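You operate a simulated robot arm through the tools that you are given. There is no shell and no other tool.

The job below is to be done with a simulated robot arm. You get a single attempt, and the scene is never put back.

JOB
Thicken the green cup's resin with two scoops of tan filler and stir it in.
Fine: pale stick; scoop and stick back on the rest, brown lid shut again, cup stays on the mat; no pumping; leave the white filler and the other cups.

Only the result counts: the job must be done as asked and must still hold three seconds after the hand-in. Knocking over, shifting, dropping, spilling or breaking anything else fails it. A push-on lid holds only when it is set on centred and level and pressed home; a screw cap is set on level and turned clockwise until tight.

ROBOT AND FRAMES
A 6-joint arm with a two-finger parallel gripper, fixed in place. Base frame: the origin is at the foot of the arm, x ahead of it, y to its left, z up; the work surface is at about z = 90. Readings come in cm, rad, newtons and seconds.
With the tool pointing down near the work surface it reaches from about 22 to 66 cm from the base axis. Its first joint turns from -2.897 to 2.897 rad. Payload 1.57 kg.
The tool frame sits at the grasp point between the pads (the TCP): z along the fingers, y along the line on which they close. The tips reach 3 cm beyond it. The gripper opens to 11 cm. The fingers are 2.4 cm wide and 1.2 cm thick; the gripper's body (4.8 by 11.2 cm) begins 7.8 cm behind the TCP.
Orientation is told as [roll, pitch, yaw] about the base's x, y, z axes, in that order, counted from this pose: with the fingers straight down and closing along the base's y, the tool's x points along the base's -x, its y along +y and its z along -z.

CONTROLS
- The arm moves only by the tool step_arm. Its argument "commands" is text: rows parted by semicolons, each of 7 numbers parted by spaces: the shift along the tool's x, y, z in cm, then the turn, a rotation vector about the tool's x, y, z in rad, then the closure in counts, from 0 (fully open) to 255 (shut). In form: tx ty tz rx ry rz jaw; .... A call has 1 to 20 rows; each row shifts and turns the commanded pose from where the row before left it, along the tool's axes as they then stand. Rows are played at 5 a second. More than 5 cm and 0.15 rad between two rows, or a gripper value outside its range, and nothing of the call is played. Where a pose cannot be reached the arm comes as near as it can. A force on the tool above 70 N (or 10 N above the force at the start of the call, whichever is more), or a blocked arm, ends the call early, and 0.2 s more pass. The fingers move at their own pace (about 10.8 cm/s each) and stop on an object; they squeeze with about 27 N. The grip force told is the motor's: it shows also when the fingers shut on nothing. Time passes only in rows, and 0.2 s behind the last, so rows that do not move let the fingers close. It gives the time, the measured TCP pose, the force on the tool (base axes), the opening and the grip force at its end, in the units of the frame above (readings bear some noise), with the torque about the TCP (base axes, N m) and any sound that the robot's microphone picked up.
- Cameras (640 x 400 px; columns grow to the right, rows downward): "scene" is fixed at [4.89, -64.99, 167.76]; the picture's right is [0.81, -0.58, 0.00], its down [-0.35, -0.49, -0.80] and it looks along [0.46, 0.65, -0.60] (base axes); focal length 321 px, centre (320, 200). "wrist" rides on the gripper at [7, 1.6, -14.1] in the tool frame; the picture's right is [-0.23, 0.97, 0.00], its down [-0.85, -0.20, -0.48] and it looks along [-0.47, -0.11, 0.88] (tool axes); focal length 222 px, centre (320, 200). There is no depth. A picture from a camera that has moved, and an enlarged one, comes with that camera's place and axes in the base frame and with its lens.
- camera(camera): a new picture of that camera. It takes no simulated time.
- raise_lower(by): slides the trunk up (or, below 0, down) by that many cm; the arm rides with it, the base frame stays. It gives what a move gives, with no picture.
- zoom(camera, box): a new picture of the part [left, top, right, bottom] of that camera's present view, enlarged. It takes no simulated time.
- finish_job(): hands the job in; it is judged then, once.

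Nothing tells you positions but the pictures and the camera data. Unless the task says otherwise, let go and move clear before handing in.

The tools are called after "Call:" by a JSON object that holds its "op" and its "data". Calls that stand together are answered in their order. step_arm: Moves the arm, as the interface text tells. Its arguments: {"type":"object","properties":{"commands":{"type":"string"}},"required":["commands"]} The other tools are called the same way: raise_lower (by) slides the trunk up or down; camera (camera) takes a picture; zoom (camera, box) takes an enlarged picture of a part of a camera's view; finish_job () hands the job in.

At the start:

```text
clock: 0.0
position: [45.24, 15.01, 123.14]
orientation: [0.0, 0.0, 0.0]
wrist_force: [0.3, 0.0, -0.3]
moment: [0.0, 0.01, -0.02]
grip_width: 11.0
grasp_force: 0.0
trunk travel left (down, up): [-37.5, 21.5]
```

scene: 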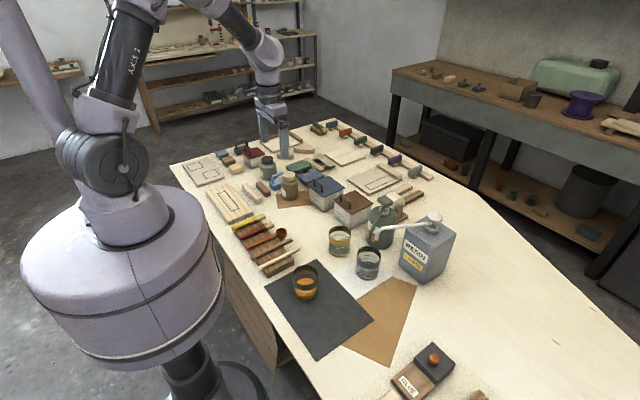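
wrist: 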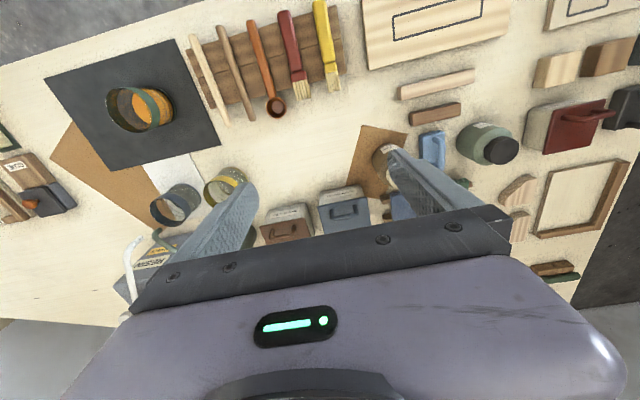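

I see a bench with a dark mat holding a cup of orange resin, two other cups, a rest with scoop, sticks and brushes, and brown-lidded and blue-lidded boxes. I'll zoom in first to identify everything.

Call:
{"op": "zoom", "data": {"camera": "scene", "box": [230, 210, 390, 310]}}

Call:
{"op": "zoom", "data": {"camera": "scene", "box": [240, 150, 400, 250]}}

Call:
{"op": "zoom", "data": {"camera": "wrist", "box": [160, 0, 360, 125]}}

Call:
{"op": "zoom", "data": {"camera": "wrist", "box": [40, 40, 240, 165]}}

Call:
{"op": "zoom", "data": {"camera": "wrist", "box": [200, 130, 440, 280]}}

```text
4.00 times, centred on (310, 260) of scene
camera zoom: at [4.89, -64.99, 167.76], right [0.81, -0.58, 0.0], down [-0.35, -0.49, -0.8], along [0.46, 0.65, -0.6], focal length 1286 px, centre (360, -40)
```

zoom: 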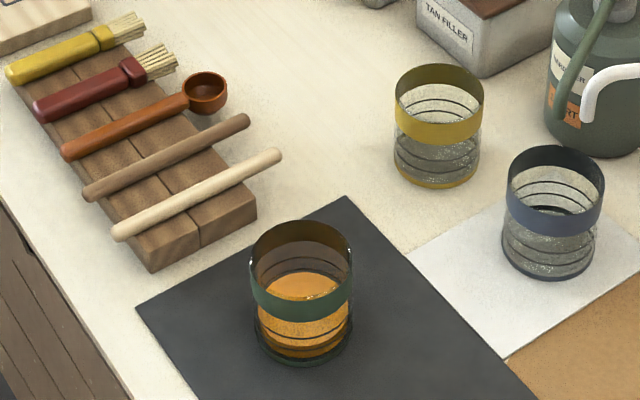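

```text
4.00 times, centred on (320, 200) of scene
camera zoom: at [4.89, -64.99, 167.76], right [0.81, -0.58, 0.0], down [-0.35, -0.49, -0.8], along [0.46, 0.65, -0.6], focal length 1286 px, centre (320, 200)
```

zoom: 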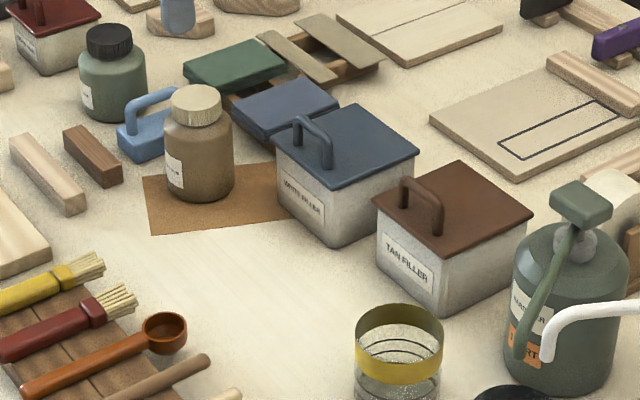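

```text
3.20 times, centred on (260, 62) of wrist
camera zoom: at [38.28, 16.77, 137.27], right [0.23, 0.97, 0.0], down [0.85, -0.2, 0.48], along [0.47, -0.11, -0.88], focal length 711 px, centre (512, 640)
```

zoom: 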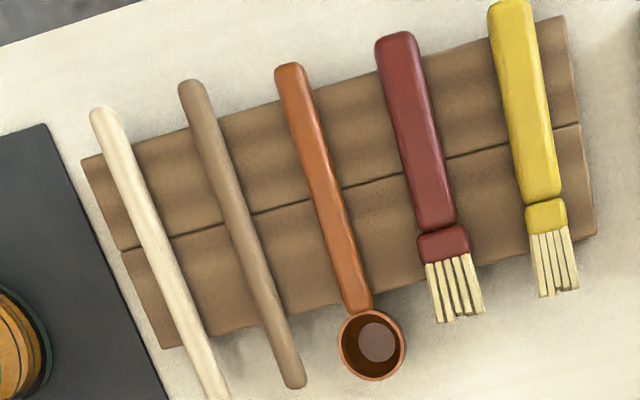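

```text
3.20 times, centred on (140, 102) of wrist
camera zoom: at [38.28, 16.77, 137.27], right [0.23, 0.97, 0.0], down [0.85, -0.2, 0.48], along [0.47, -0.11, -0.88], focal length 711 px, centre (896, 512)
```

zoom: 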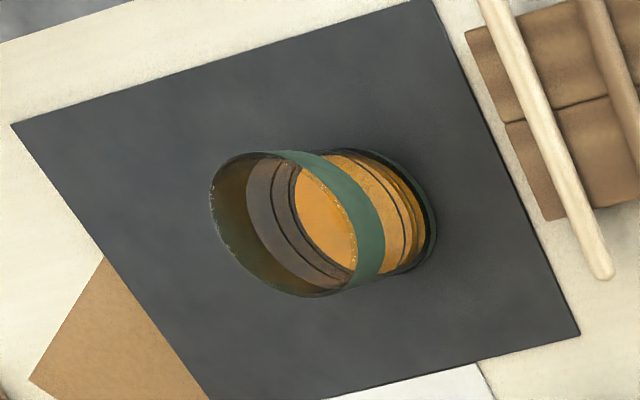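

```text
2.67 times, centred on (320, 205) of wrist
camera zoom: at [38.28, 16.77, 137.27], right [0.23, 0.97, 0.0], down [0.85, -0.2, 0.48], along [0.47, -0.11, -0.88], focal length 592 px, centre (320, 187)
```

zoom: 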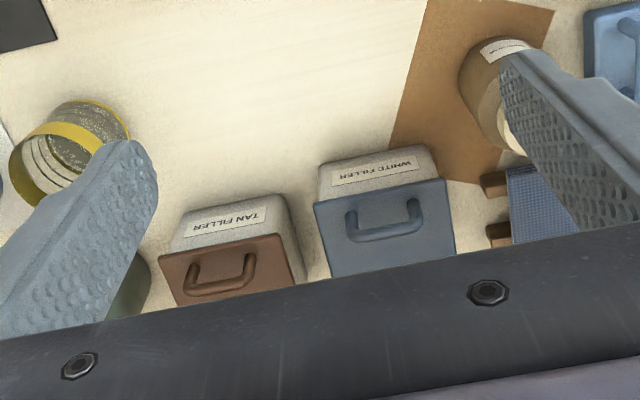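

The bench is laid out roughly axis-aligned: rest around x 28–42, y −3…17; tan box around x 62–73, y −2.5…7.7; green-banded cup near (35,−16). I'll look closer at the box lid, the scoop and the surrounding items.

Call:
{"op": "zoom", "data": {"camera": "scene", "box": [325, 185, 385, 235]}}

Call:
{"op": "zoom", "data": {"camera": "scene", "box": [230, 205, 310, 275]}}

Call:
{"op": "zoom", "data": {"camera": "scene", "box": [270, 250, 340, 310]}}

Call:
{"op": "zoom", "data": {"camera": "scene", "box": [320, 180, 480, 300]}}

Call:
{"op": "zoom", "data": {"camera": "scene", "box": [340, 310, 500, 400]}}

```text
8.00 times, centred on (355, 210) of scene
camera zoom: at [4.89, -64.99, 167.76], right [0.81, -0.58, 0.0], down [-0.35, -0.49, -0.8], along [0.46, 0.65, -0.6], focal length 2571 px, centre (40, 120)
```

zoom: 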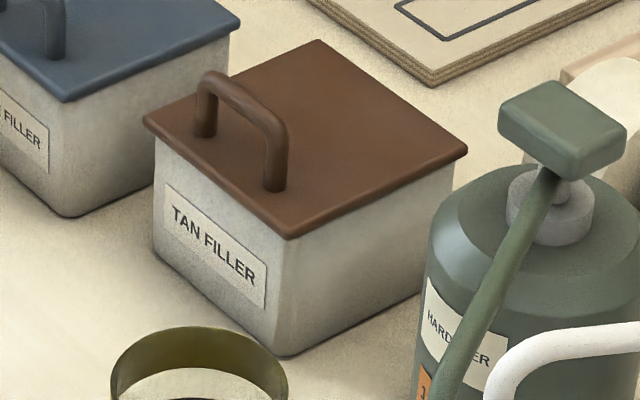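

```text
5.71 times, centred on (270, 240) of scene
camera zoom: at [4.89, -64.99, 167.76], right [0.81, -0.58, 0.0], down [-0.35, -0.49, -0.8], along [0.46, 0.65, -0.6], focal length 1836 px, centre (606, -29)
```

zoom: 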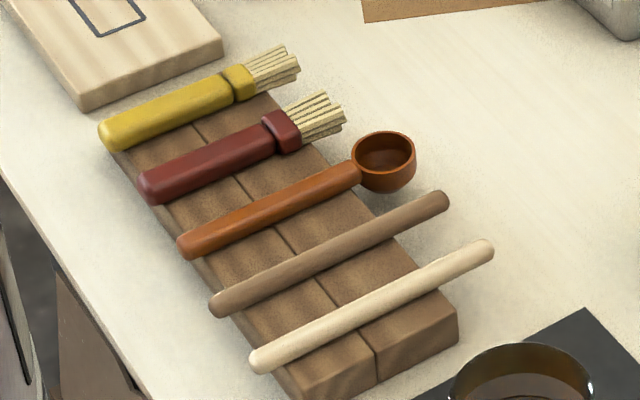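

```text
6.67 times, centred on (305, 280) of scene
camera zoom: at [4.89, -64.99, 167.76], right [0.81, -0.58, 0.0], down [-0.35, -0.49, -0.8], along [0.46, 0.65, -0.6], focal length 2142 px, centre (420, -333)
```

zoom: 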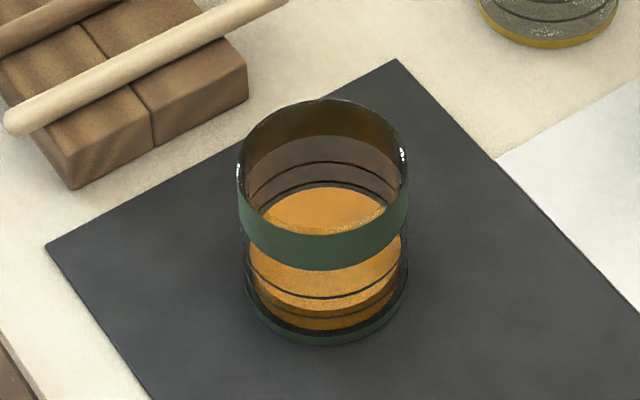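

```text
3.33 times, centred on (400, 240) of scene
camera zoom: at [4.89, -64.99, 167.76], right [0.81, -0.58, 0.0], down [-0.35, -0.49, -0.8], along [0.46, 0.65, -0.6], focal length 1071 px, centre (53, 67)
```

zoom: 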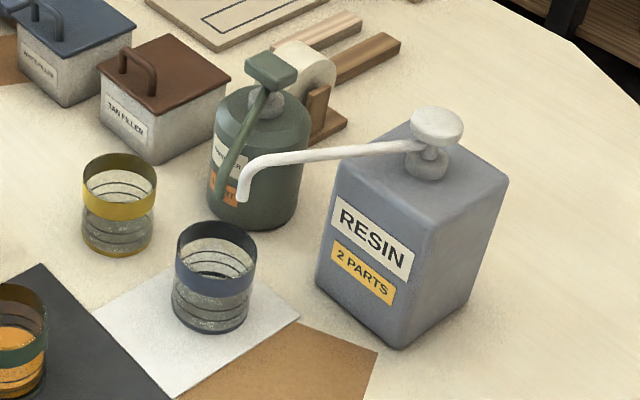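

```text
4.00 times, centred on (420, 355) of scene
camera zoom: at [4.89, -64.99, 167.76], right [0.81, -0.58, 0.0], down [-0.35, -0.49, -0.8], along [0.46, 0.65, -0.6], focal length 1286 px, centre (-80, -420)
```

zoom: 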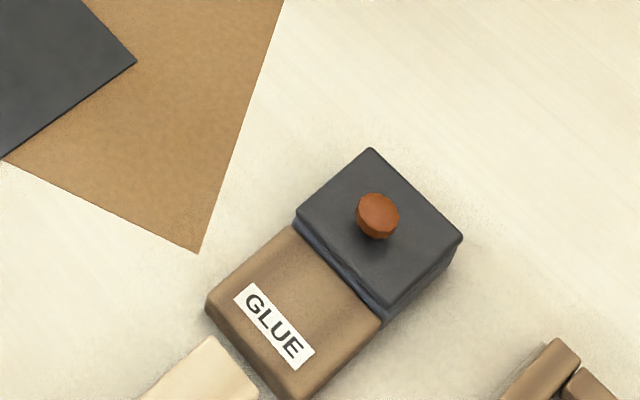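

The tan box's lid has its handle near the front edge, so it may be hinged at the back. I'll move above it with the wrist camera turned sideways to inspect it.

Call:
{"op": "step_arm", "data": {"commands": "-3.7 -3.1 0 0 0 0 0; -3.7 -3.1 0 0 0 0 0; -3.7 -3.1 0 0 0 0 0; -3.7 -3.1 0 0 0 0 0; 0 0 0 0 0 -0.15 0; 0 0 0 0 0 -0.15 0; 0 0 0 0 0 -0.15 0; 0 0 0 0 0 -0.15 0; 0 0 0 0 0 -0.15 0; 0 0 0 0 0 -0.15 0; 0 0 0 0 0 -0.15 0; 0 0 0 0 0 -0.15 0; 0 0 0 0 0 -0.15 0; 0 0 0 0 0 -0.15 0; 0 0 0 0 0 -0.0708 0"}}

Call:
{"op": "camera", "data": {"camera": "wrist"}}

Call:
{"op": "camera", "data": {"camera": "scene"}}

```text
clock: 3.2
position: [60.06, 2.55, 123.16]
orientation: [0.0, 0.001, 1.569]
wrist_force: [-0.4, 0.0, -0.2]
moment: [0.01, 0.03, 0.0]
grip_width: 11.03
grasp_force: 0.0
trunk travel left (down, up): [-37.5, 21.5]
```

```text
taken
camera wrist: at [58.43, -4.22, 137.25], right [-0.97, 0.23, 0.0], down [0.2, 0.86, 0.48], along [0.11, 0.47, -0.88], focal length 222 px, centre (320, 200)
```

wrist: 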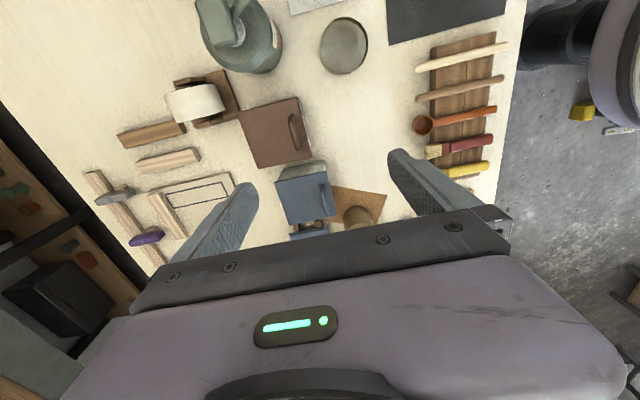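

```text
taken
```

scene: 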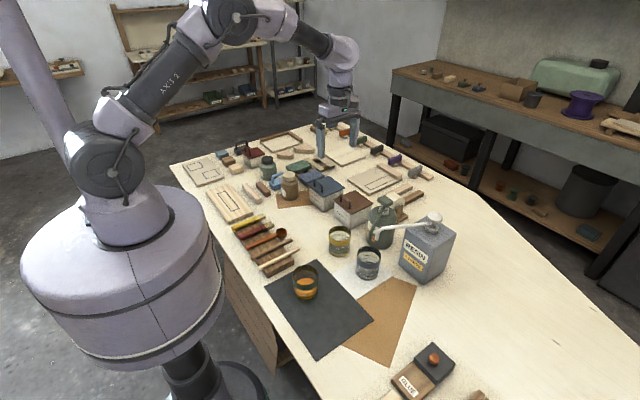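

The turned wrist camera now shows the tan box and the rest from above. I'll zoom in on the lid, the rest and the items around the box.

Call:
{"op": "zoom", "data": {"camera": "wrist", "box": [220, 80, 340, 180]}}

Call:
{"op": "zoom", "data": {"camera": "wrist", "box": [400, 20, 520, 195]}}

Call:
{"op": "zoom", "data": {"camera": "wrist", "box": [180, 0, 400, 120]}}

```text
4.00 times, centred on (280, 130) of wrist
camera zoom: at [58.43, -4.22, 137.25], right [-0.97, 0.23, 0.0], down [0.2, 0.86, 0.48], along [0.11, 0.47, -0.88], focal length 888 px, centre (480, 480)
```

zoom: 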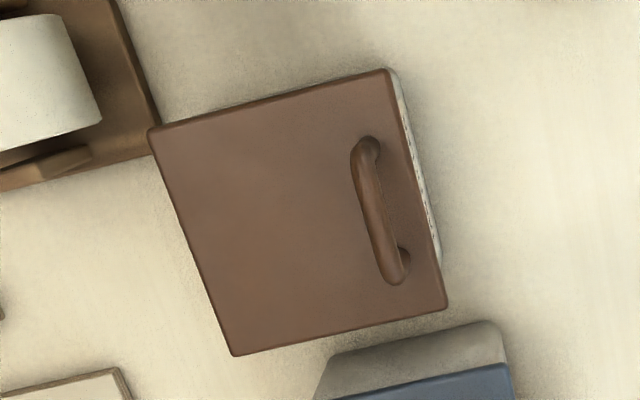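

```text
2.29 times, centred on (460, 108) of wrist
camera zoom: at [58.43, -4.22, 137.25], right [-0.97, 0.23, 0.0], down [0.2, 0.86, 0.48], along [0.11, 0.47, -0.88], focal length 508 px, centre (0, 411)
```

zoom: 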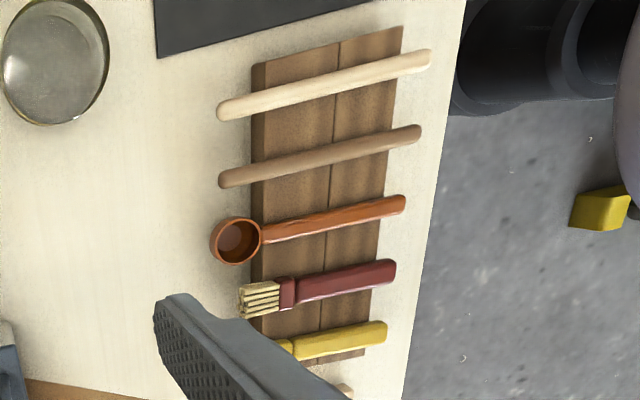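

```text
2.91 times, centred on (290, 60) of wrist
camera zoom: at [58.43, -4.22, 137.25], right [-0.97, 0.23, 0.0], down [0.2, 0.86, 0.48], along [0.11, 0.47, -0.88], focal length 646 px, centre (407, 607)
```

zoom: 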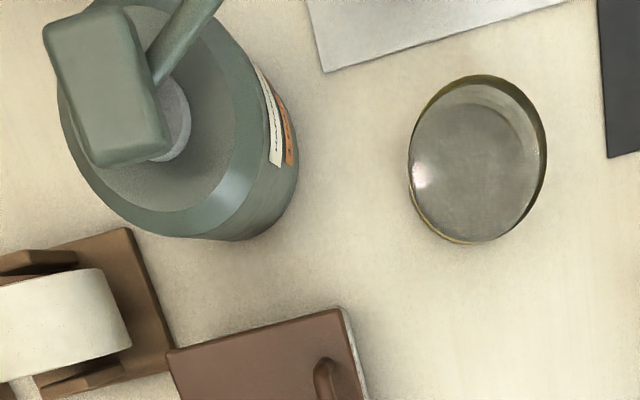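

The tan lid spans about x 62.7–73, y −2.4…7.7 at z≈98, with its handle bar along y near x≈64. I'll come lower over the handle to measure it precisely.

Call:
{"op": "step_arm", "data": {"commands": "0 -1.35 3.7 0 0 0 0; 0 -1.35 3.7 0 0 0 0; 0 -1.35 3.7 0 0 0 0"}}

Call:
{"op": "camera", "data": {"camera": "wrist"}}

Call:
{"op": "zoom", "data": {"camera": "wrist", "box": [220, 110, 380, 230]}}

Call:
{"op": "zoom", "data": {"camera": "scene", "box": [300, 100, 420, 240]}}

```text
clock: 4.0
position: [64.05, 2.71, 111.99]
orientation: [-0.001, -0.001, 1.568]
wrist_force: [0.0, 0.4, 0.0]
moment: [0.04, 0.04, -0.01]
grip_width: 11.01
grasp_force: 0.1
trunk travel left (down, up): [-37.5, 21.5]
```

```text
taken
camera wrist: at [62.49, -4.26, 126.14], right [-0.97, 0.23, 0.0], down [0.2, 0.85, 0.48], along [0.11, 0.47, -0.88], focal length 222 px, centre (320, 200)
```

wrist: 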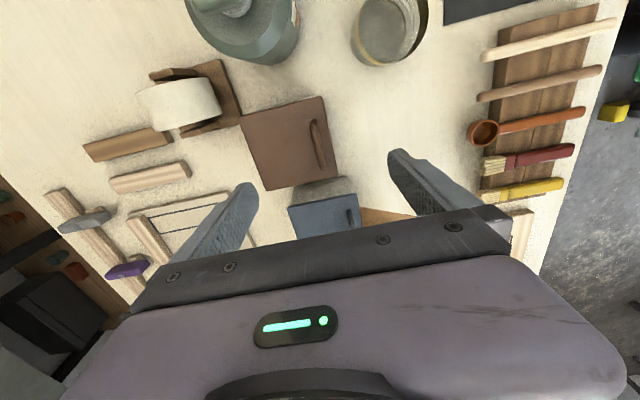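

```text
3.33 times, centred on (300, 170) of wrist
camera zoom: at [62.49, -4.26, 126.14], right [-0.97, 0.23, 0.0], down [0.2, 0.85, 0.48], along [0.11, 0.47, -0.88], focal length 740 px, centre (387, 300)
```

zoom: 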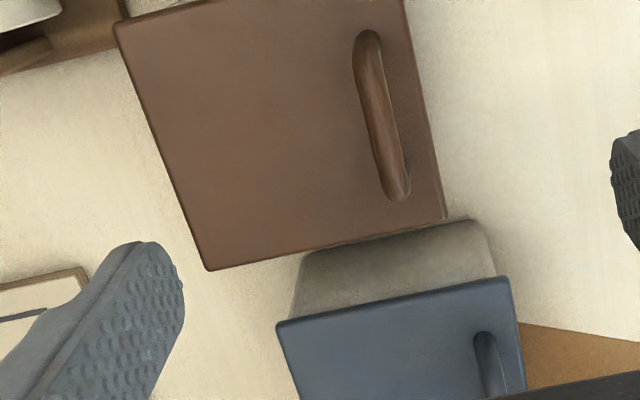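

```text
2.86 times, centred on (360, 170) of scene
camera zoom: at [4.89, -64.99, 167.76], right [0.81, -0.58, 0.0], down [-0.35, -0.49, -0.8], along [0.46, 0.65, -0.6], focal length 918 px, centre (206, 286)
```

zoom: 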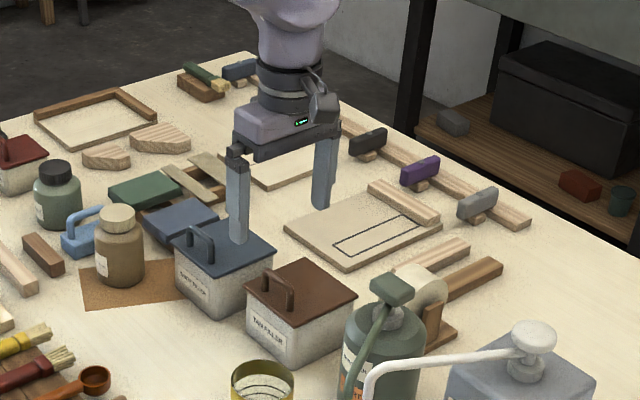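

The handle bar centre is about (64.25, 2.5, 101.2). The lid's far travel needs reach, so I'll rise and lower the trunk by the same amount to put the shoulder nearer wrist height.

Call:
{"op": "step_arm", "data": {"commands": "0 0 -4 0 0 0 0; 0 0 -4 0 0 0 0; 0 0 -4 0 0 0 0"}}

Call:
{"op": "raise_lower", "data": {"by": -12}}

Call:
{"op": "camera", "data": {"camera": "scene"}}

```text
clock: 4.8
position: [63.83, 2.56, 124.22]
orientation: [-0.002, -0.001, 1.57]
wrist_force: [-0.8, 0.4, 0.6]
moment: [0.02, 0.01, -0.01]
grip_width: 11.01
grasp_force: 0.0
trunk travel left (down, up): [-37.5, 21.5]
```

```text
clock: 6.3
position: [64.1, 2.72, 112.12]
orientation: [0.001, -0.001, 1.57]
wrist_force: [-0.9, 0.8, 0.6]
moment: [0.0, 0.03, -0.03]
grip_width: 10.99
grasp_force: 0.0
trunk travel left (down, up): [-25.5, 33.5]
```

```text
taken
```

scene: 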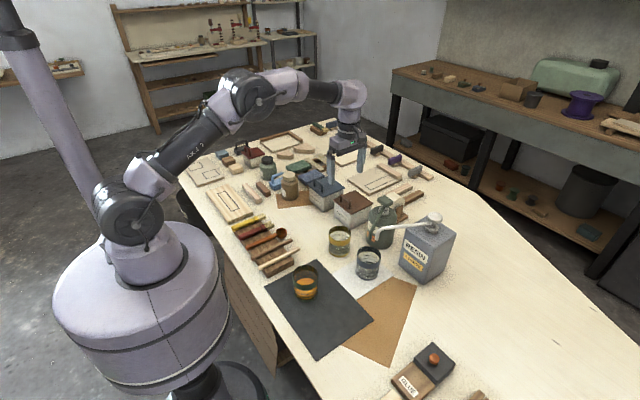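

I'm aligned over the handle. Now I'll tilt the tool slightly outward, pre-close the jaws to about 3.4 cm and descend so the fingers straddle the bar.

Call:
{"op": "step_arm", "data": {"commands": "0 0 0 0.15 0 0 176; 0 0 0 0.15 0 0 176; 0 0 0 0.05 0 0 176; 0 1.19 2.95 0 0 0 176; 0 1.19 2.95 0 0 0 176"}}

Call:
{"op": "camera", "data": {"camera": "wrist"}}

Call:
{"op": "zoom", "data": {"camera": "scene", "box": [310, 130, 410, 230]}}

```text
clock: 7.5
position: [63.74, 2.67, 105.68]
orientation: [-0.351, 0.001, 1.57]
wrist_force: [0.1, -1.4, 0.2]
moment: [0.01, 0.02, -0.02]
grip_width: 3.43
grasp_force: 0.0
trunk travel left (down, up): [-25.5, 33.5]
```

```text
taken
camera wrist: at [57.5, -4.24, 118.42], right [-0.91, 0.23, -0.33], down [0.03, 0.85, 0.52], along [0.4, 0.47, -0.79], focal length 222 px, centre (320, 200)
```

wrist: 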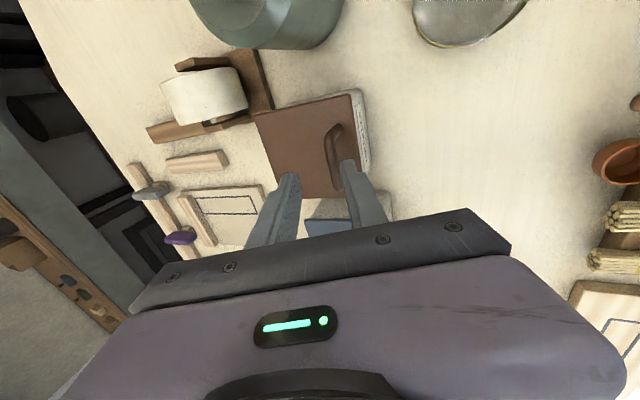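

```text
4.00 times, centred on (360, 180) of scene
camera zoom: at [4.89, -64.99, 167.76], right [0.81, -0.58, 0.0], down [-0.35, -0.49, -0.8], along [0.46, 0.65, -0.6], focal length 1286 px, centre (160, 280)
```

zoom: 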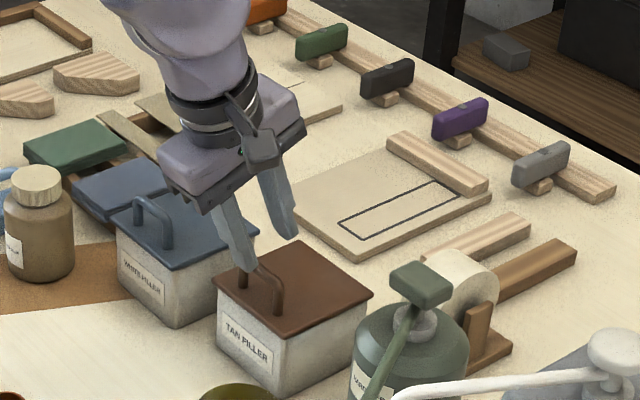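

The fingers are right above the bar. I'll finish the descent and check before closing.

Call:
{"op": "step_arm", "data": {"commands": "0 0.6 1.5 0 0 0 176; 0 0.6 1.45 0 0 0 176"}}

Call:
{"op": "zoom", "data": {"camera": "scene", "box": [320, 150, 390, 230]}}

Call:
{"op": "zoom", "data": {"camera": "wrist", "box": [220, 80, 420, 230]}}

```text
clock: 8.1
position: [63.72, 2.4, 102.64]
orientation: [-0.351, 0.001, 1.57]
wrist_force: [0.4, -0.3, -0.5]
moment: [0.0, 0.0, 0.0]
grip_width: 3.38
grasp_force: 0.0
trunk travel left (down, up): [-25.5, 33.5]
```

```text
5.00 times, centred on (355, 190) of scene
camera zoom: at [4.89, -64.99, 167.76], right [0.81, -0.58, 0.0], down [-0.35, -0.49, -0.8], along [0.46, 0.65, -0.6], focal length 1607 px, centre (145, 250)
```

zoom: 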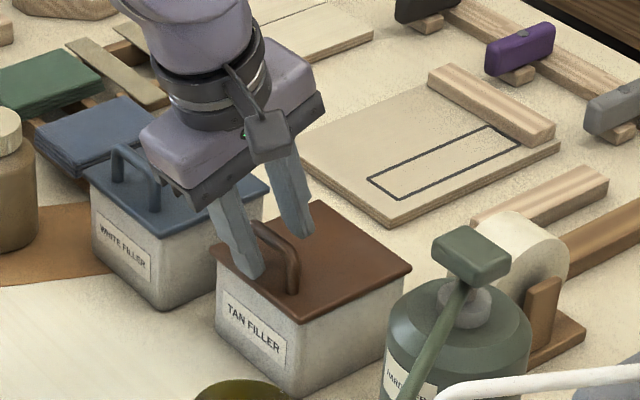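

```text
2.67 times, centred on (320, 155) of wrist
camera zoom: at [57.37, -4.37, 115.25], right [-0.91, 0.23, -0.33], down [0.02, 0.86, 0.52], along [0.4, 0.47, -0.79], focal length 592 px, centre (320, 320)
```

zoom: 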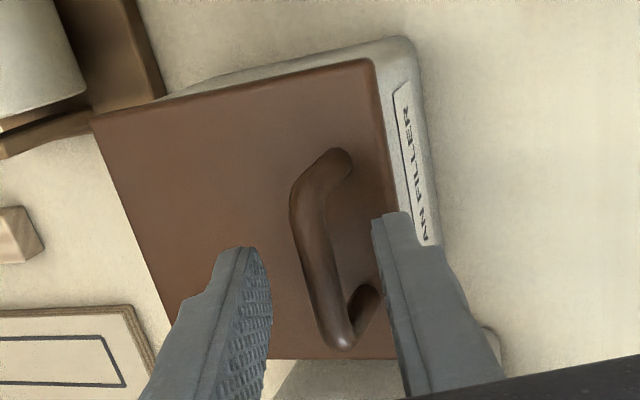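

The bar is between the fingers. Closing on it now.

Call:
{"op": "step_arm", "data": {"commands": "0 0 0 0 0 0 255; 0 0 0 0 0 0 255; 0 0 0 0 0 0 255; 0 0 0 0 0 0 255"}}

Call:
{"op": "zoom", "data": {"camera": "wrist", "box": [220, 80, 420, 230]}}

```text
clock: 9.1
position: [63.8, 2.4, 102.54]
orientation: [-0.35, 0.0, 1.568]
wrist_force: [-1.3, 0.0, -0.4]
moment: [0.12, 0.05, -0.28]
grip_width: 0.93
grasp_force: 27.5
trunk travel left (down, up): [-25.5, 33.5]
```

```text
2.67 times, centred on (320, 155) of wrist
camera zoom: at [57.34, -4.37, 115.28], right [-0.91, 0.23, -0.33], down [0.02, 0.85, 0.52], along [0.4, 0.47, -0.79], focal length 592 px, centre (320, 320)
```

zoom: 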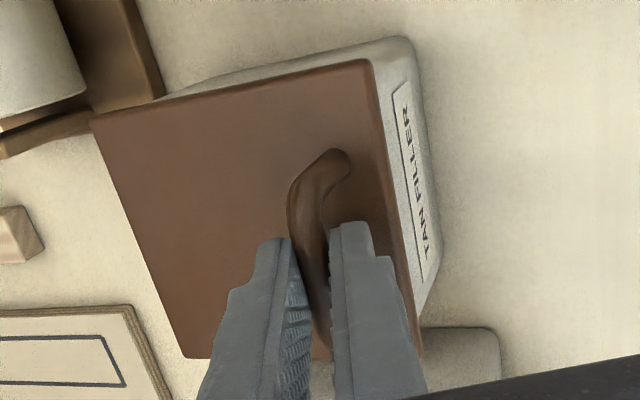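

Grip on the bar is firm (0.93 cm). I'll lift half a centimetre to test how the lid moves.

Call:
{"op": "step_arm", "data": {"commands": "0 -0.17 -0.47 0 0 0 255; 0 0 0 0 0 0 255"}}

Call:
{"op": "zoom", "data": {"camera": "scene", "box": [320, 150, 390, 230]}}

Call:
{"op": "zoom", "data": {"camera": "wrist", "box": [220, 80, 420, 230]}}

```text
clock: 9.7
position: [63.82, 2.43, 103.08]
orientation: [-0.349, 0.0, 1.57]
wrist_force: [10.2, -3.5, -4.5]
moment: [-0.03, -0.13, -0.36]
grip_width: 0.92
grasp_force: 27.5
trunk travel left (down, up): [-25.5, 33.5]
```

```text
5.00 times, centred on (355, 190) of scene
camera zoom: at [4.89, -64.99, 167.76], right [0.81, -0.58, 0.0], down [-0.35, -0.49, -0.8], along [0.46, 0.65, -0.6], focal length 1607 px, centre (145, 250)
```

zoom: 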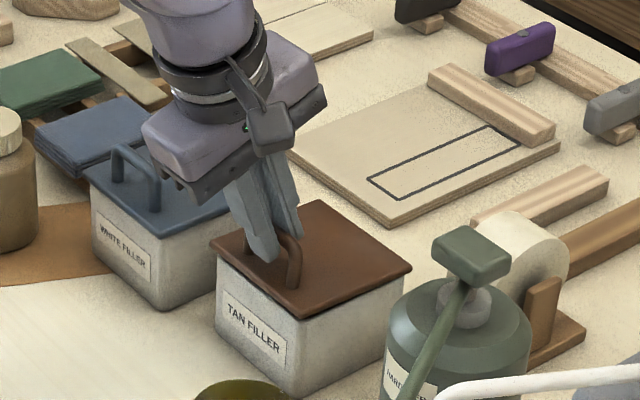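

```text
2.67 times, centred on (320, 155) of wrist
camera zoom: at [57.52, -4.37, 115.72], right [-0.91, 0.23, -0.33], down [0.02, 0.85, 0.52], along [0.4, 0.47, -0.79], focal length 592 px, centre (320, 320)
```

zoom: 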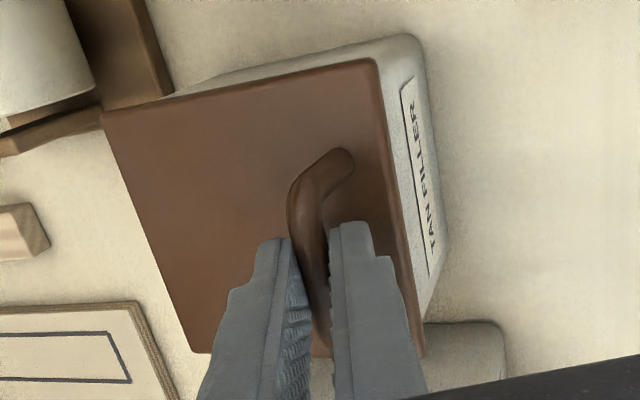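

The lid pulls toward +x as it rises, so it is hinged at the back. I'll follow an arc about a hinge near x≈73, z≈97.5 in small steps and check the force.

Call:
{"op": "step_arm", "data": {"commands": "0 -0.35 -0.1 0 0 0 255; 0 -0.35 -0.25 0 0 0 255; 0 -0.35 -0.26 0 0 0 255; 0 -0.34 -0.23 0 0 0 255; 0 -0.34 -0.23 0 0 0 255"}}

Call:
{"op": "zoom", "data": {"camera": "scene", "box": [320, 150, 390, 230]}}

```text
clock: 10.9
position: [64.7, 2.38, 104.77]
orientation: [-0.35, -0.002, 1.568]
wrist_force: [-4.4, -8.7, 1.3]
moment: [-0.12, 0.11, -0.6]
grip_width: 0.95
grasp_force: 28.0
trunk travel left (down, up): [-25.5, 33.5]
```

```text
5.00 times, centred on (355, 190) of scene
camera zoom: at [4.89, -64.99, 167.76], right [0.81, -0.58, 0.0], down [-0.35, -0.49, -0.8], along [0.46, 0.65, -0.6], focal length 1607 px, centre (145, 250)
```

zoom: 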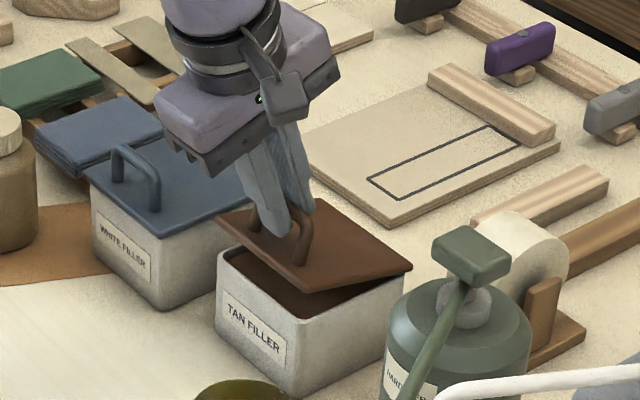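

The lid is opening smoothly about its rear hinge. I'll continue along the arc, correcting slightly for the side force.

Call:
{"op": "step_arm", "data": {"commands": "0.06 -0.33 -0.32 0 0 0 255; 0.06 -0.40 -0.275 0 0 0 255; 0.04 -0.416 -0.254 0 0 0 255; 0 -0.428 -0.232 0 0 0 255; 0 -0.439 -0.209 0 0 0 255"}}

Call:
{"op": "zoom", "data": {"camera": "scene", "box": [320, 150, 390, 230]}}

```text
clock: 12.1
position: [66.39, 2.54, 106.63]
orientation: [-0.347, 0.0, 1.57]
wrist_force: [6.7, 3.3, -9.9]
moment: [0.28, 0.01, -0.56]
grip_width: 0.95
grasp_force: 27.9
trunk travel left (down, up): [-25.5, 33.5]
```

```text
5.00 times, centred on (355, 190) of scene
camera zoom: at [4.89, -64.99, 167.76], right [0.81, -0.58, 0.0], down [-0.35, -0.49, -0.8], along [0.46, 0.65, -0.6], focal length 1607 px, centre (145, 250)
```

zoom: 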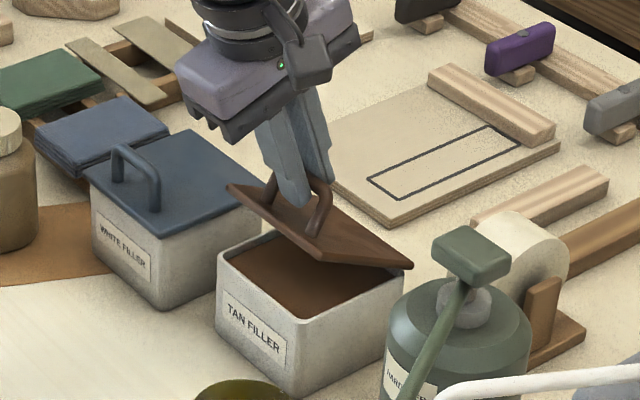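

The lid is at about 26°. I'll keep following the arc with a slight inward correction.

Call:
{"op": "step_arm", "data": {"commands": "0 -0.31 -0.02 0 0 0 255; 0 -0.31 -0.02 0 0 0 255; 0 -0.40 -0.10 0 0 0 255; 0 -0.40 -0.10 0 0 0 255; 0 -0.40 -0.065 0 0 0 255; 0 -0.40 -0.065 0 0 0 255"}}

Call:
{"op": "zoom", "data": {"camera": "scene", "box": [320, 140, 400, 230]}}

Call:
{"op": "zoom", "data": {"camera": "wrist", "box": [200, 60, 440, 230]}}

```text
clock: 13.5
position: [68.28, 2.51, 107.81]
orientation: [-0.35, 0.0, 1.569]
wrist_force: [-2.1, 3.2, 2.6]
moment: [0.01, 0.07, -0.72]
grip_width: 0.95
grasp_force: 27.4
trunk travel left (down, up): [-25.5, 33.5]
```

```text
4.44 times, centred on (360, 185) of scene
camera zoom: at [4.89, -64.99, 167.76], right [0.81, -0.58, 0.0], down [-0.35, -0.49, -0.8], along [0.46, 0.65, -0.6], focal length 1428 px, centre (142, 267)
```

zoom: 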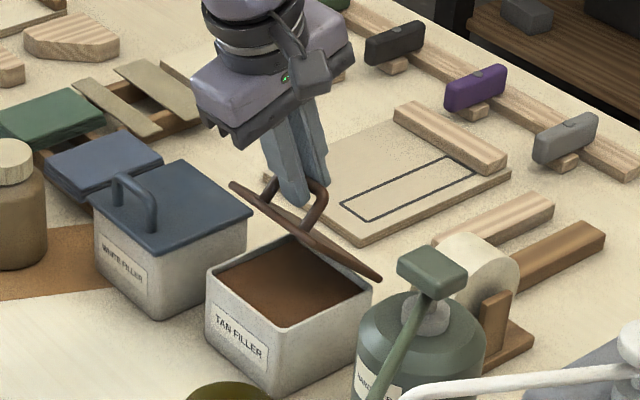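

```text
2.35 times, centred on (320, 145) of wrist
camera zoom: at [61.94, -4.35, 120.57], right [-0.91, 0.23, -0.33], down [0.02, 0.86, 0.52], along [0.4, 0.46, -0.79], focal length 523 px, centre (320, 329)
```

zoom: 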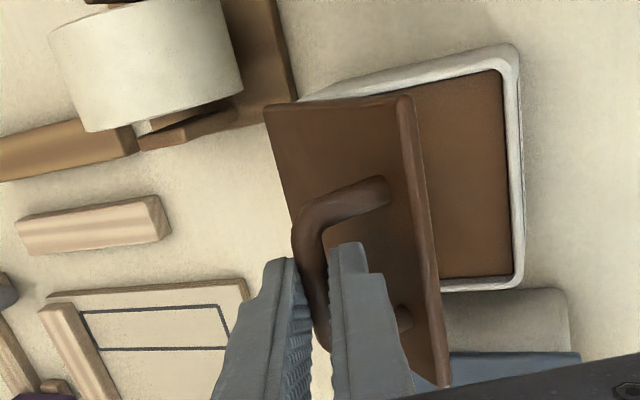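

The lid is around 40° and the tan filler is nearly up to the rim. Continuing the arc to about 60°.

Call:
{"op": "step_arm", "data": {"commands": "0 -0.41 -0.03 0 0 0 255; 0 -0.41 -0.03 0 0 0 255; 0 -0.41 0.005 0 0 0 255; 0 -0.41 0.005 0 0 0 255; 0 -0.41 0.04 0 0 0 255; 0 -0.41 0.04 0 0 0 255; 0 -0.40 0.075 0 0 0 255; 0 -0.40 0.075 0 0 0 255"}}

Call:
{"op": "zoom", "data": {"camera": "scene", "box": [320, 140, 400, 230]}}

Call:
{"op": "zoom", "data": {"camera": "wrist", "box": [200, 60, 440, 230]}}

```text
clock: 15.3
position: [71.32, 2.52, 108.76]
orientation: [-0.351, 0.0, 1.57]
wrist_force: [-0.5, 1.8, 5.5]
moment: [-0.09, 0.04, -0.73]
grip_width: 0.96
grasp_force: 28.1
trunk travel left (down, up): [-25.5, 33.5]
```

```text
4.44 times, centred on (360, 185) of scene
camera zoom: at [4.89, -64.99, 167.76], right [0.81, -0.58, 0.0], down [-0.35, -0.49, -0.8], along [0.46, 0.65, -0.6], focal length 1428 px, centre (142, 267)
```

zoom: 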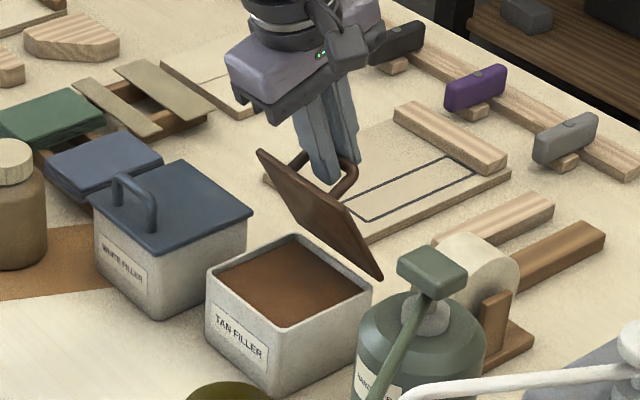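

```text
2.35 times, centred on (320, 145) of wrist
camera zoom: at [64.98, -4.36, 121.44], right [-0.91, 0.23, -0.33], down [0.02, 0.86, 0.52], along [0.4, 0.46, -0.79], focal length 523 px, centre (320, 329)
```

zoom: 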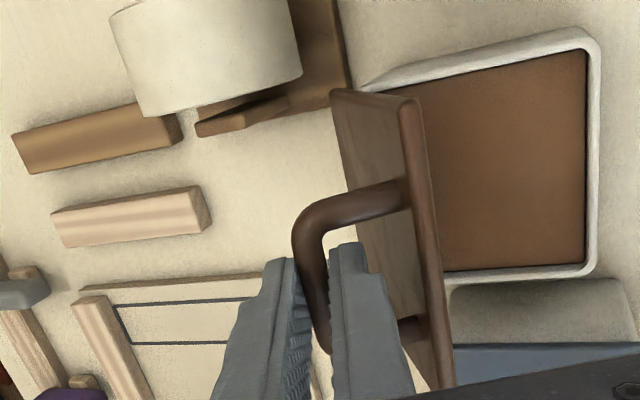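

Lid is near 60° and tracking well with low forces. Continuing toward and past vertical.

Call:
{"op": "step_arm", "data": {"commands": "0 -0.393 0.112 0 0 0 255; 0 -0.393 0.112 0 0 0 255; 0 -0.38 0.145 0 0 0 255; 0 -0.38 0.145 0 0 0 255; 0 -0.367 0.178 0 0 0 255; 0 -0.367 0.178 0 0 0 255; 0 -0.35 0.21 0 0 0 255; 0 -0.35 0.21 0 0 0 255"}}

Call:
{"op": "zoom", "data": {"camera": "scene", "box": [320, 140, 400, 230]}}

Call:
{"op": "zoom", "data": {"camera": "wrist", "box": [200, 60, 440, 230]}}

```text
clock: 17.1
position: [74.6, 2.54, 108.51]
orientation: [-0.351, 0.0, 1.57]
wrist_force: [2.3, 2.3, 13.2]
moment: [0.2, -0.07, -0.63]
grip_width: 0.97
grasp_force: 28.0
trunk travel left (down, up): [-25.5, 33.5]
```

```text
4.44 times, centred on (360, 185) of scene
camera zoom: at [4.89, -64.99, 167.76], right [0.81, -0.58, 0.0], down [-0.35, -0.49, -0.8], along [0.46, 0.65, -0.6], focal length 1428 px, centre (142, 267)
```

zoom: 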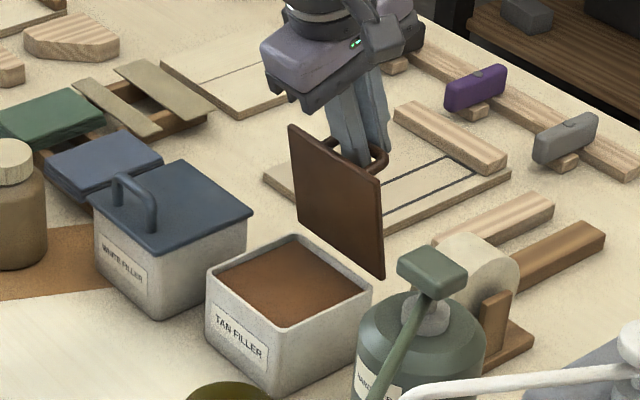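

```text
2.35 times, centred on (320, 145) of wrist
camera zoom: at [68.2, -4.38, 121.25], right [-0.91, 0.23, -0.34], down [0.02, 0.86, 0.52], along [0.41, 0.47, -0.79], focal length 523 px, centre (320, 329)
```

zoom: 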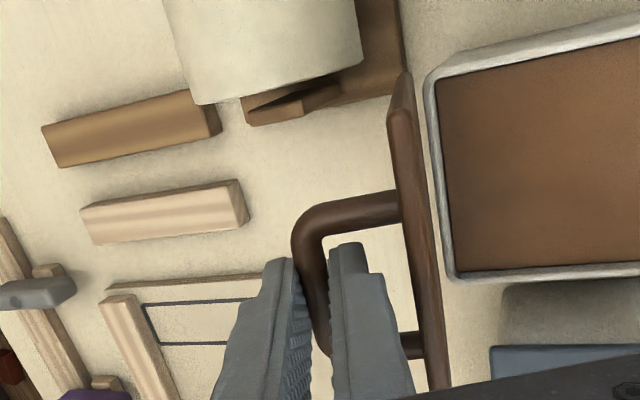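

The lid is nearly vertical; I'm pressing down slightly, so I'll ease up while carrying it past vertical.

Call:
{"op": "step_arm", "data": {"commands": "0 -0.38 0.06 0 0 0 255; 0 -0.38 0.10 0 0 0 255; 0 -0.33 0.22 0 0 0 255; 0 -0.32 0.24 0 0 0 255; 0 -0.30 0.26 0 0 0 255; 0 -0.30 0.26 0 0 0 255"}}

Call:
{"op": "zoom", "data": {"camera": "scene", "box": [320, 140, 400, 230]}}

Call:
{"op": "zoom", "data": {"camera": "wrist", "box": [200, 60, 440, 230]}}

```text
clock: 18.5
position: [76.99, 2.51, 108.0]
orientation: [-0.346, 0.001, 1.57]
wrist_force: [-9.9, -0.6, -24.1]
moment: [0.01, 0.23, -0.7]
grip_width: 0.97
grasp_force: 27.6
trunk travel left (down, up): [-25.5, 33.5]
```

```text
4.44 times, centred on (360, 185) of scene
camera zoom: at [4.89, -64.99, 167.76], right [0.81, -0.58, 0.0], down [-0.35, -0.49, -0.8], along [0.46, 0.65, -0.6], focal length 1428 px, centre (142, 267)
```

zoom: 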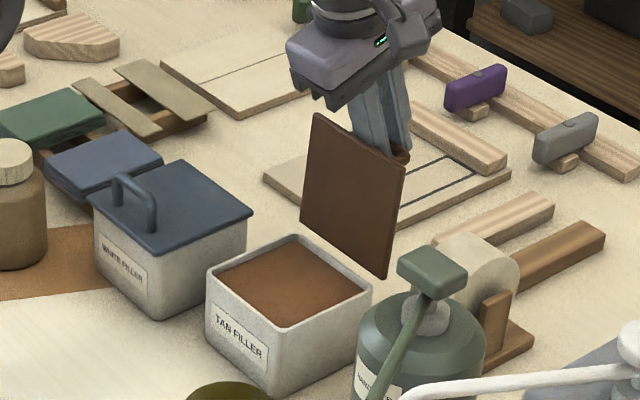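

```text
2.35 times, centred on (320, 145) of wrist
camera zoom: at [70.67, -4.38, 120.64], right [-0.92, 0.23, -0.33], down [0.03, 0.85, 0.52], along [0.4, 0.47, -0.79], focal length 523 px, centre (320, 329)
```

zoom: 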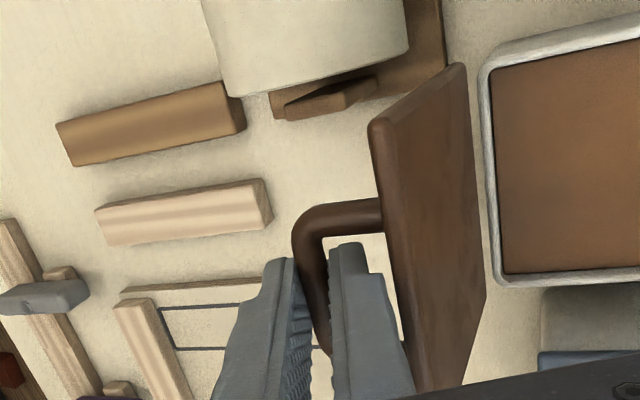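

The lid is just past vertical. I'll relax the radial pull, open the jaws slightly and check whether the lid stays put.

Call:
{"op": "step_arm", "data": {"commands": "0 0.26 0.28 0 0 0 255; 0 0 0 0 0 0 255; 0 0 0 0 0 0 213; 0 0 0 0 0 0 213"}}

Call:
{"op": "zoom", "data": {"camera": "wrist", "box": [200, 60, 440, 230]}}

Call:
{"op": "zoom", "data": {"camera": "scene", "box": [320, 140, 400, 230]}}

```text
clock: 19.5
position: [76.73, 2.45, 107.87]
orientation: [-0.35, -0.001, 1.569]
wrist_force: [0.2, -0.1, 0.3]
moment: [0.02, -0.05, 0.03]
grip_width: 1.8
grasp_force: 0.0
trunk travel left (down, up): [-25.5, 33.5]
```

```text
2.35 times, centred on (320, 145) of wrist
camera zoom: at [70.47, -4.41, 120.54], right [-0.91, 0.23, -0.33], down [0.02, 0.86, 0.52], along [0.4, 0.47, -0.79], focal length 523 px, centre (320, 329)
```

zoom: 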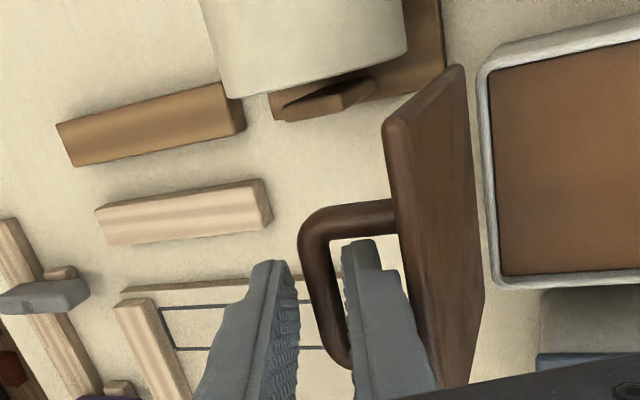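

```text
4.44 times, centred on (360, 185) of scene
camera zoom: at [4.89, -64.99, 167.76], right [0.81, -0.58, 0.0], down [-0.35, -0.49, -0.8], along [0.46, 0.65, -0.6], focal length 1428 px, centre (142, 267)
```

zoom: 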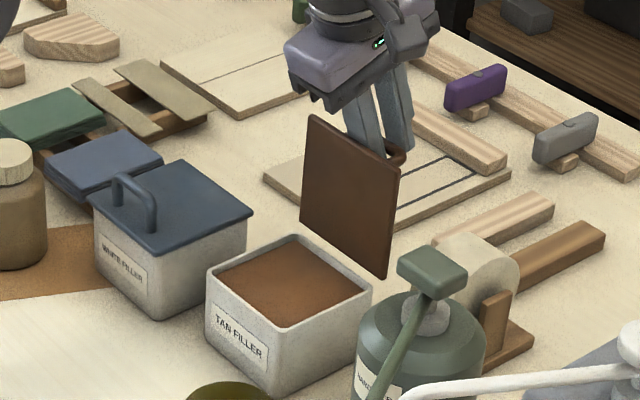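

The lid rests lightly near balance against the finger. I'll nudge it a bit further open using the caged bar and see whether it stays.

Call:
{"op": "step_arm", "data": {"commands": "0 -0.28 0.26 0 0 0 213; 0 -0.28 0.26 0 0 0 213; 0 0 0 0 0 0 213"}}

Call:
{"op": "zoom", "data": {"camera": "wrist", "box": [200, 60, 440, 230]}}

Call:
{"op": "zoom", "data": {"camera": "scene", "box": [320, 140, 400, 230]}}

```text
clock: 20.3
position: [77.54, 2.52, 107.35]
orientation: [-0.35, 0.001, 1.568]
wrist_force: [0.0, -0.3, -0.1]
moment: [0.0, -0.02, 0.03]
grip_width: 1.84
grasp_force: 0.0
trunk travel left (down, up): [-25.5, 33.5]
```

```text
2.35 times, centred on (320, 145) of wrist
camera zoom: at [71.12, -4.45, 120.17], right [-0.91, 0.23, -0.33], down [0.02, 0.85, 0.52], along [0.4, 0.47, -0.79], focal length 523 px, centre (320, 329)
```

zoom: 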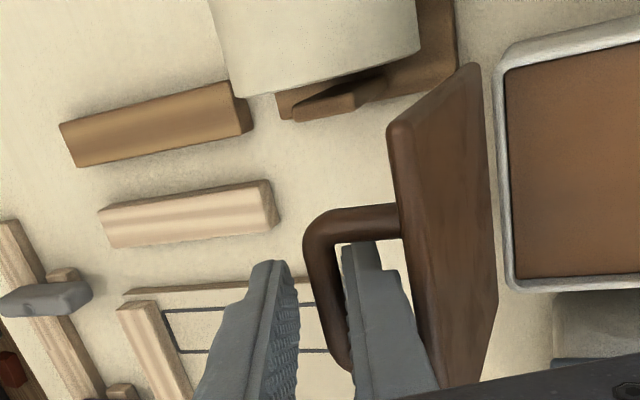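

```text
4.44 times, centred on (360, 185) of scene
camera zoom: at [4.89, -64.99, 167.76], right [0.81, -0.58, 0.0], down [-0.35, -0.49, -0.8], along [0.46, 0.65, -0.6], focal length 1428 px, centre (142, 267)
```

zoom: 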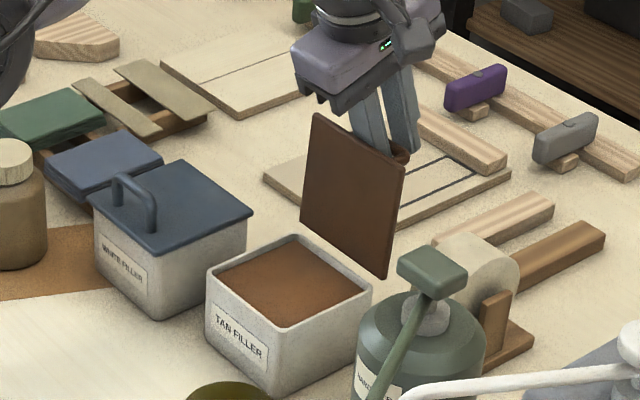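

Forces are nil, so the lid seems to hold. I'll back the finger off the bar a little to confirm before withdrawing.

Call:
{"op": "step_arm", "data": {"commands": "0 0.25 -0.1 0 0 0 213; 0 0 0 0 0 0 213; 0 0 0 0 0 0 213"}}

Call:
{"op": "zoom", "data": {"camera": "wrist", "box": [200, 60, 440, 230]}}

```text
clock: 21.1
position: [77.2, 2.38, 107.49]
orientation: [-0.351, 0.0, 1.569]
wrist_force: [-0.5, 0.4, 0.6]
moment: [0.03, -0.03, 0.02]
grip_width: 1.81
grasp_force: 0.0
trunk travel left (down, up): [-25.5, 33.5]
```

```text
2.35 times, centred on (320, 145) of wrist
camera zoom: at [70.85, -4.47, 120.2], right [-0.91, 0.23, -0.33], down [0.02, 0.85, 0.52], along [0.4, 0.47, -0.79], focal length 523 px, centre (320, 329)
```

zoom: 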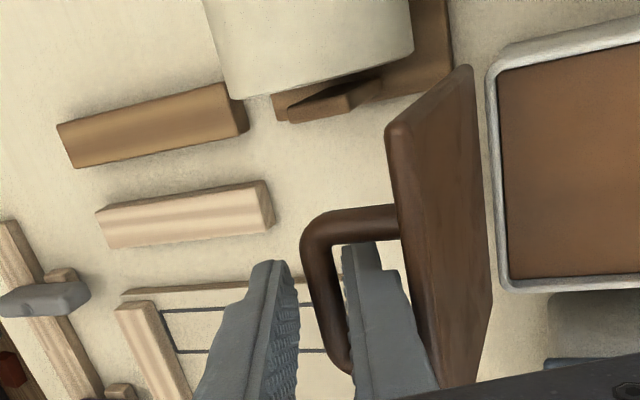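

The lid seems to follow the finger slightly. I'll back off another small amount to see whether it is actually self-supporting.

Call:
{"op": "step_arm", "data": {"commands": "0 0.2 -0.08 0 0 0 213; 0 0.2 -0.08 0 0 0 213; 0 0 0 0 0 0 213; 0 0 0 0 0 0 213"}}

Call:
{"op": "zoom", "data": {"camera": "wrist", "box": [200, 60, 440, 230]}}

```text
clock: 22.1
position: [76.78, 2.4, 107.63]
orientation: [-0.348, 0.001, 1.57]
wrist_force: [0.3, 0.0, -0.9]
moment: [0.0, 0.02, -0.03]
grip_width: 1.82
grasp_force: 0.1
trunk travel left (down, up): [-25.5, 33.5]
```

```text
2.35 times, centred on (320, 145) of wrist
camera zoom: at [70.43, -4.47, 120.23], right [-0.91, 0.23, -0.33], down [0.02, 0.86, 0.52], along [0.4, 0.47, -0.79], focal length 523 px, centre (320, 329)
```

zoom: 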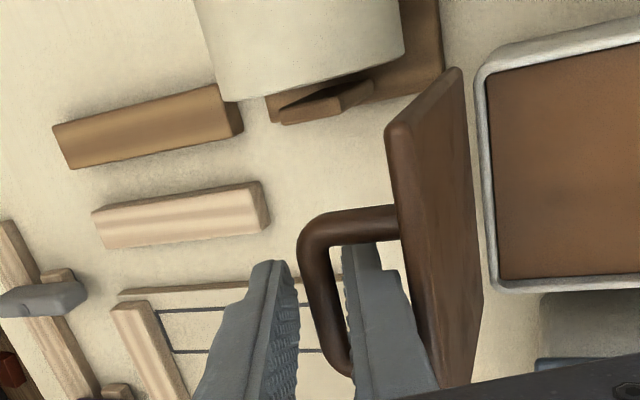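

The lid still leans on the finger, so it isn't past its balance point. I'll push it further open (about 105°), reducing the tool tilt for lid clearance.

Call:
{"op": "step_arm", "data": {"commands": "0 -0.59 0.52 -0.075 0 0 213; 0 -0.61 0.52 -0.075 0 0 213; 0 -0.5 0.5 0 0 0 213; 0 0 0 0 0 0 213"}}

Call:
{"op": "zoom", "data": {"camera": "wrist", "box": [200, 60, 440, 230]}}

Call:
{"op": "zoom", "data": {"camera": "scene", "box": [320, 140, 400, 230]}}

```text
clock: 23.1
position: [73.92, 2.69, 106.21]
orientation: [-0.198, 0.0, 1.568]
wrist_force: [0.1, 0.8, -0.6]
moment: [-0.01, 0.01, -0.04]
grip_width: 1.82
grasp_force: 0.1
out of reach, approached as far as the arm can: row 1, 2, 3
trunk travel left (down, up): [-25.5, 33.5]
```

```text
2.35 times, centred on (320, 145) of wrist
camera zoom: at [69.57, -4.22, 119.84], right [-0.95, 0.23, -0.19], down [0.1, 0.85, 0.51], along [0.28, 0.47, -0.84], focal length 523 px, centre (320, 329)
```

zoom: 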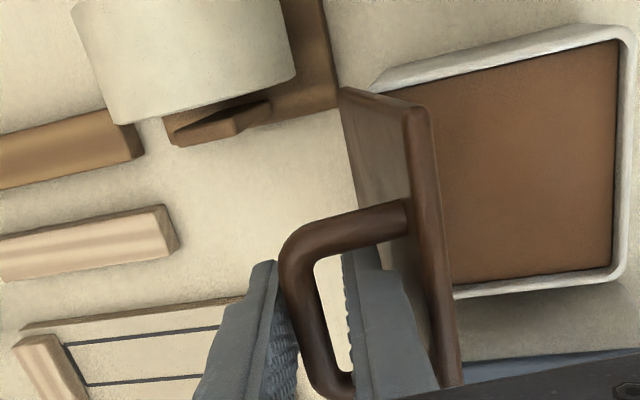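

```text
4.44 times, centred on (360, 185) of scene
camera zoom: at [4.89, -64.99, 167.76], right [0.81, -0.58, 0.0], down [-0.35, -0.49, -0.8], along [0.46, 0.65, -0.6], focal length 1428 px, centre (142, 267)
```

zoom: 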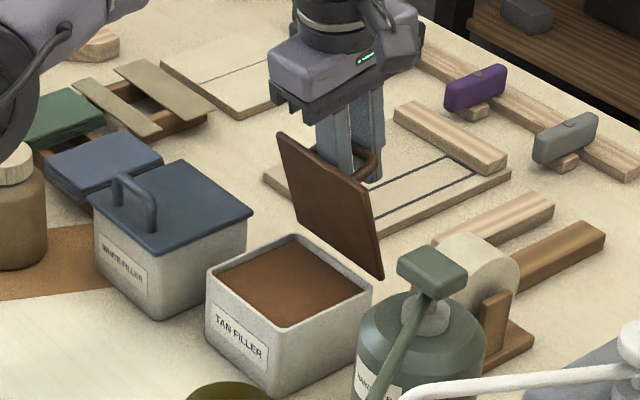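

The arm hit its reach limit and pulled back, and the far finger carried the lid to about 70°; there it seems not to fall. I'll wait a moment and re-check whether the lid holds by hinge friction.

Call:
{"op": "step_arm", "data": {"commands": "0 0 0 0 0 0 213; 0 0 0 0 0 0 213; 0 0 0 0 0 0 213; 0 0 0 0 0 0 213; 0 0 0 0 0 0 213"}}

Call:
{"op": "zoom", "data": {"camera": "wrist", "box": [200, 60, 440, 230]}}

```text
clock: 24.3
position: [73.9, 2.7, 106.41]
orientation: [-0.197, -0.001, 1.568]
wrist_force: [-0.4, 0.7, 1.2]
moment: [0.0, 0.0, 0.01]
grip_width: 1.81
grasp_force: 0.0
trunk travel left (down, up): [-25.5, 33.5]
```

```text
2.35 times, centred on (320, 145) of wrist
camera zoom: at [69.54, -4.23, 119.86], right [-0.95, 0.23, -0.19], down [0.1, 0.85, 0.51], along [0.28, 0.47, -0.84], focal length 523 px, centre (320, 329)
```

zoom: 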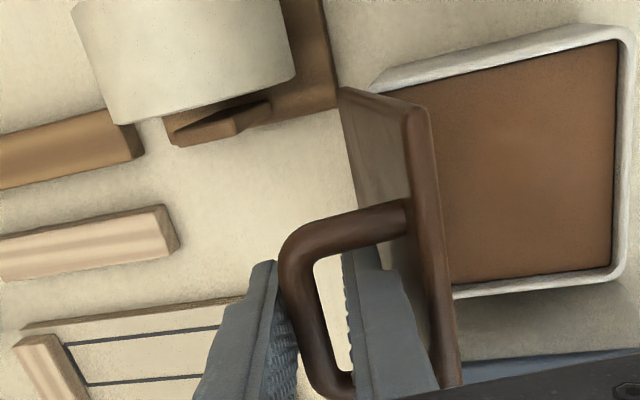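

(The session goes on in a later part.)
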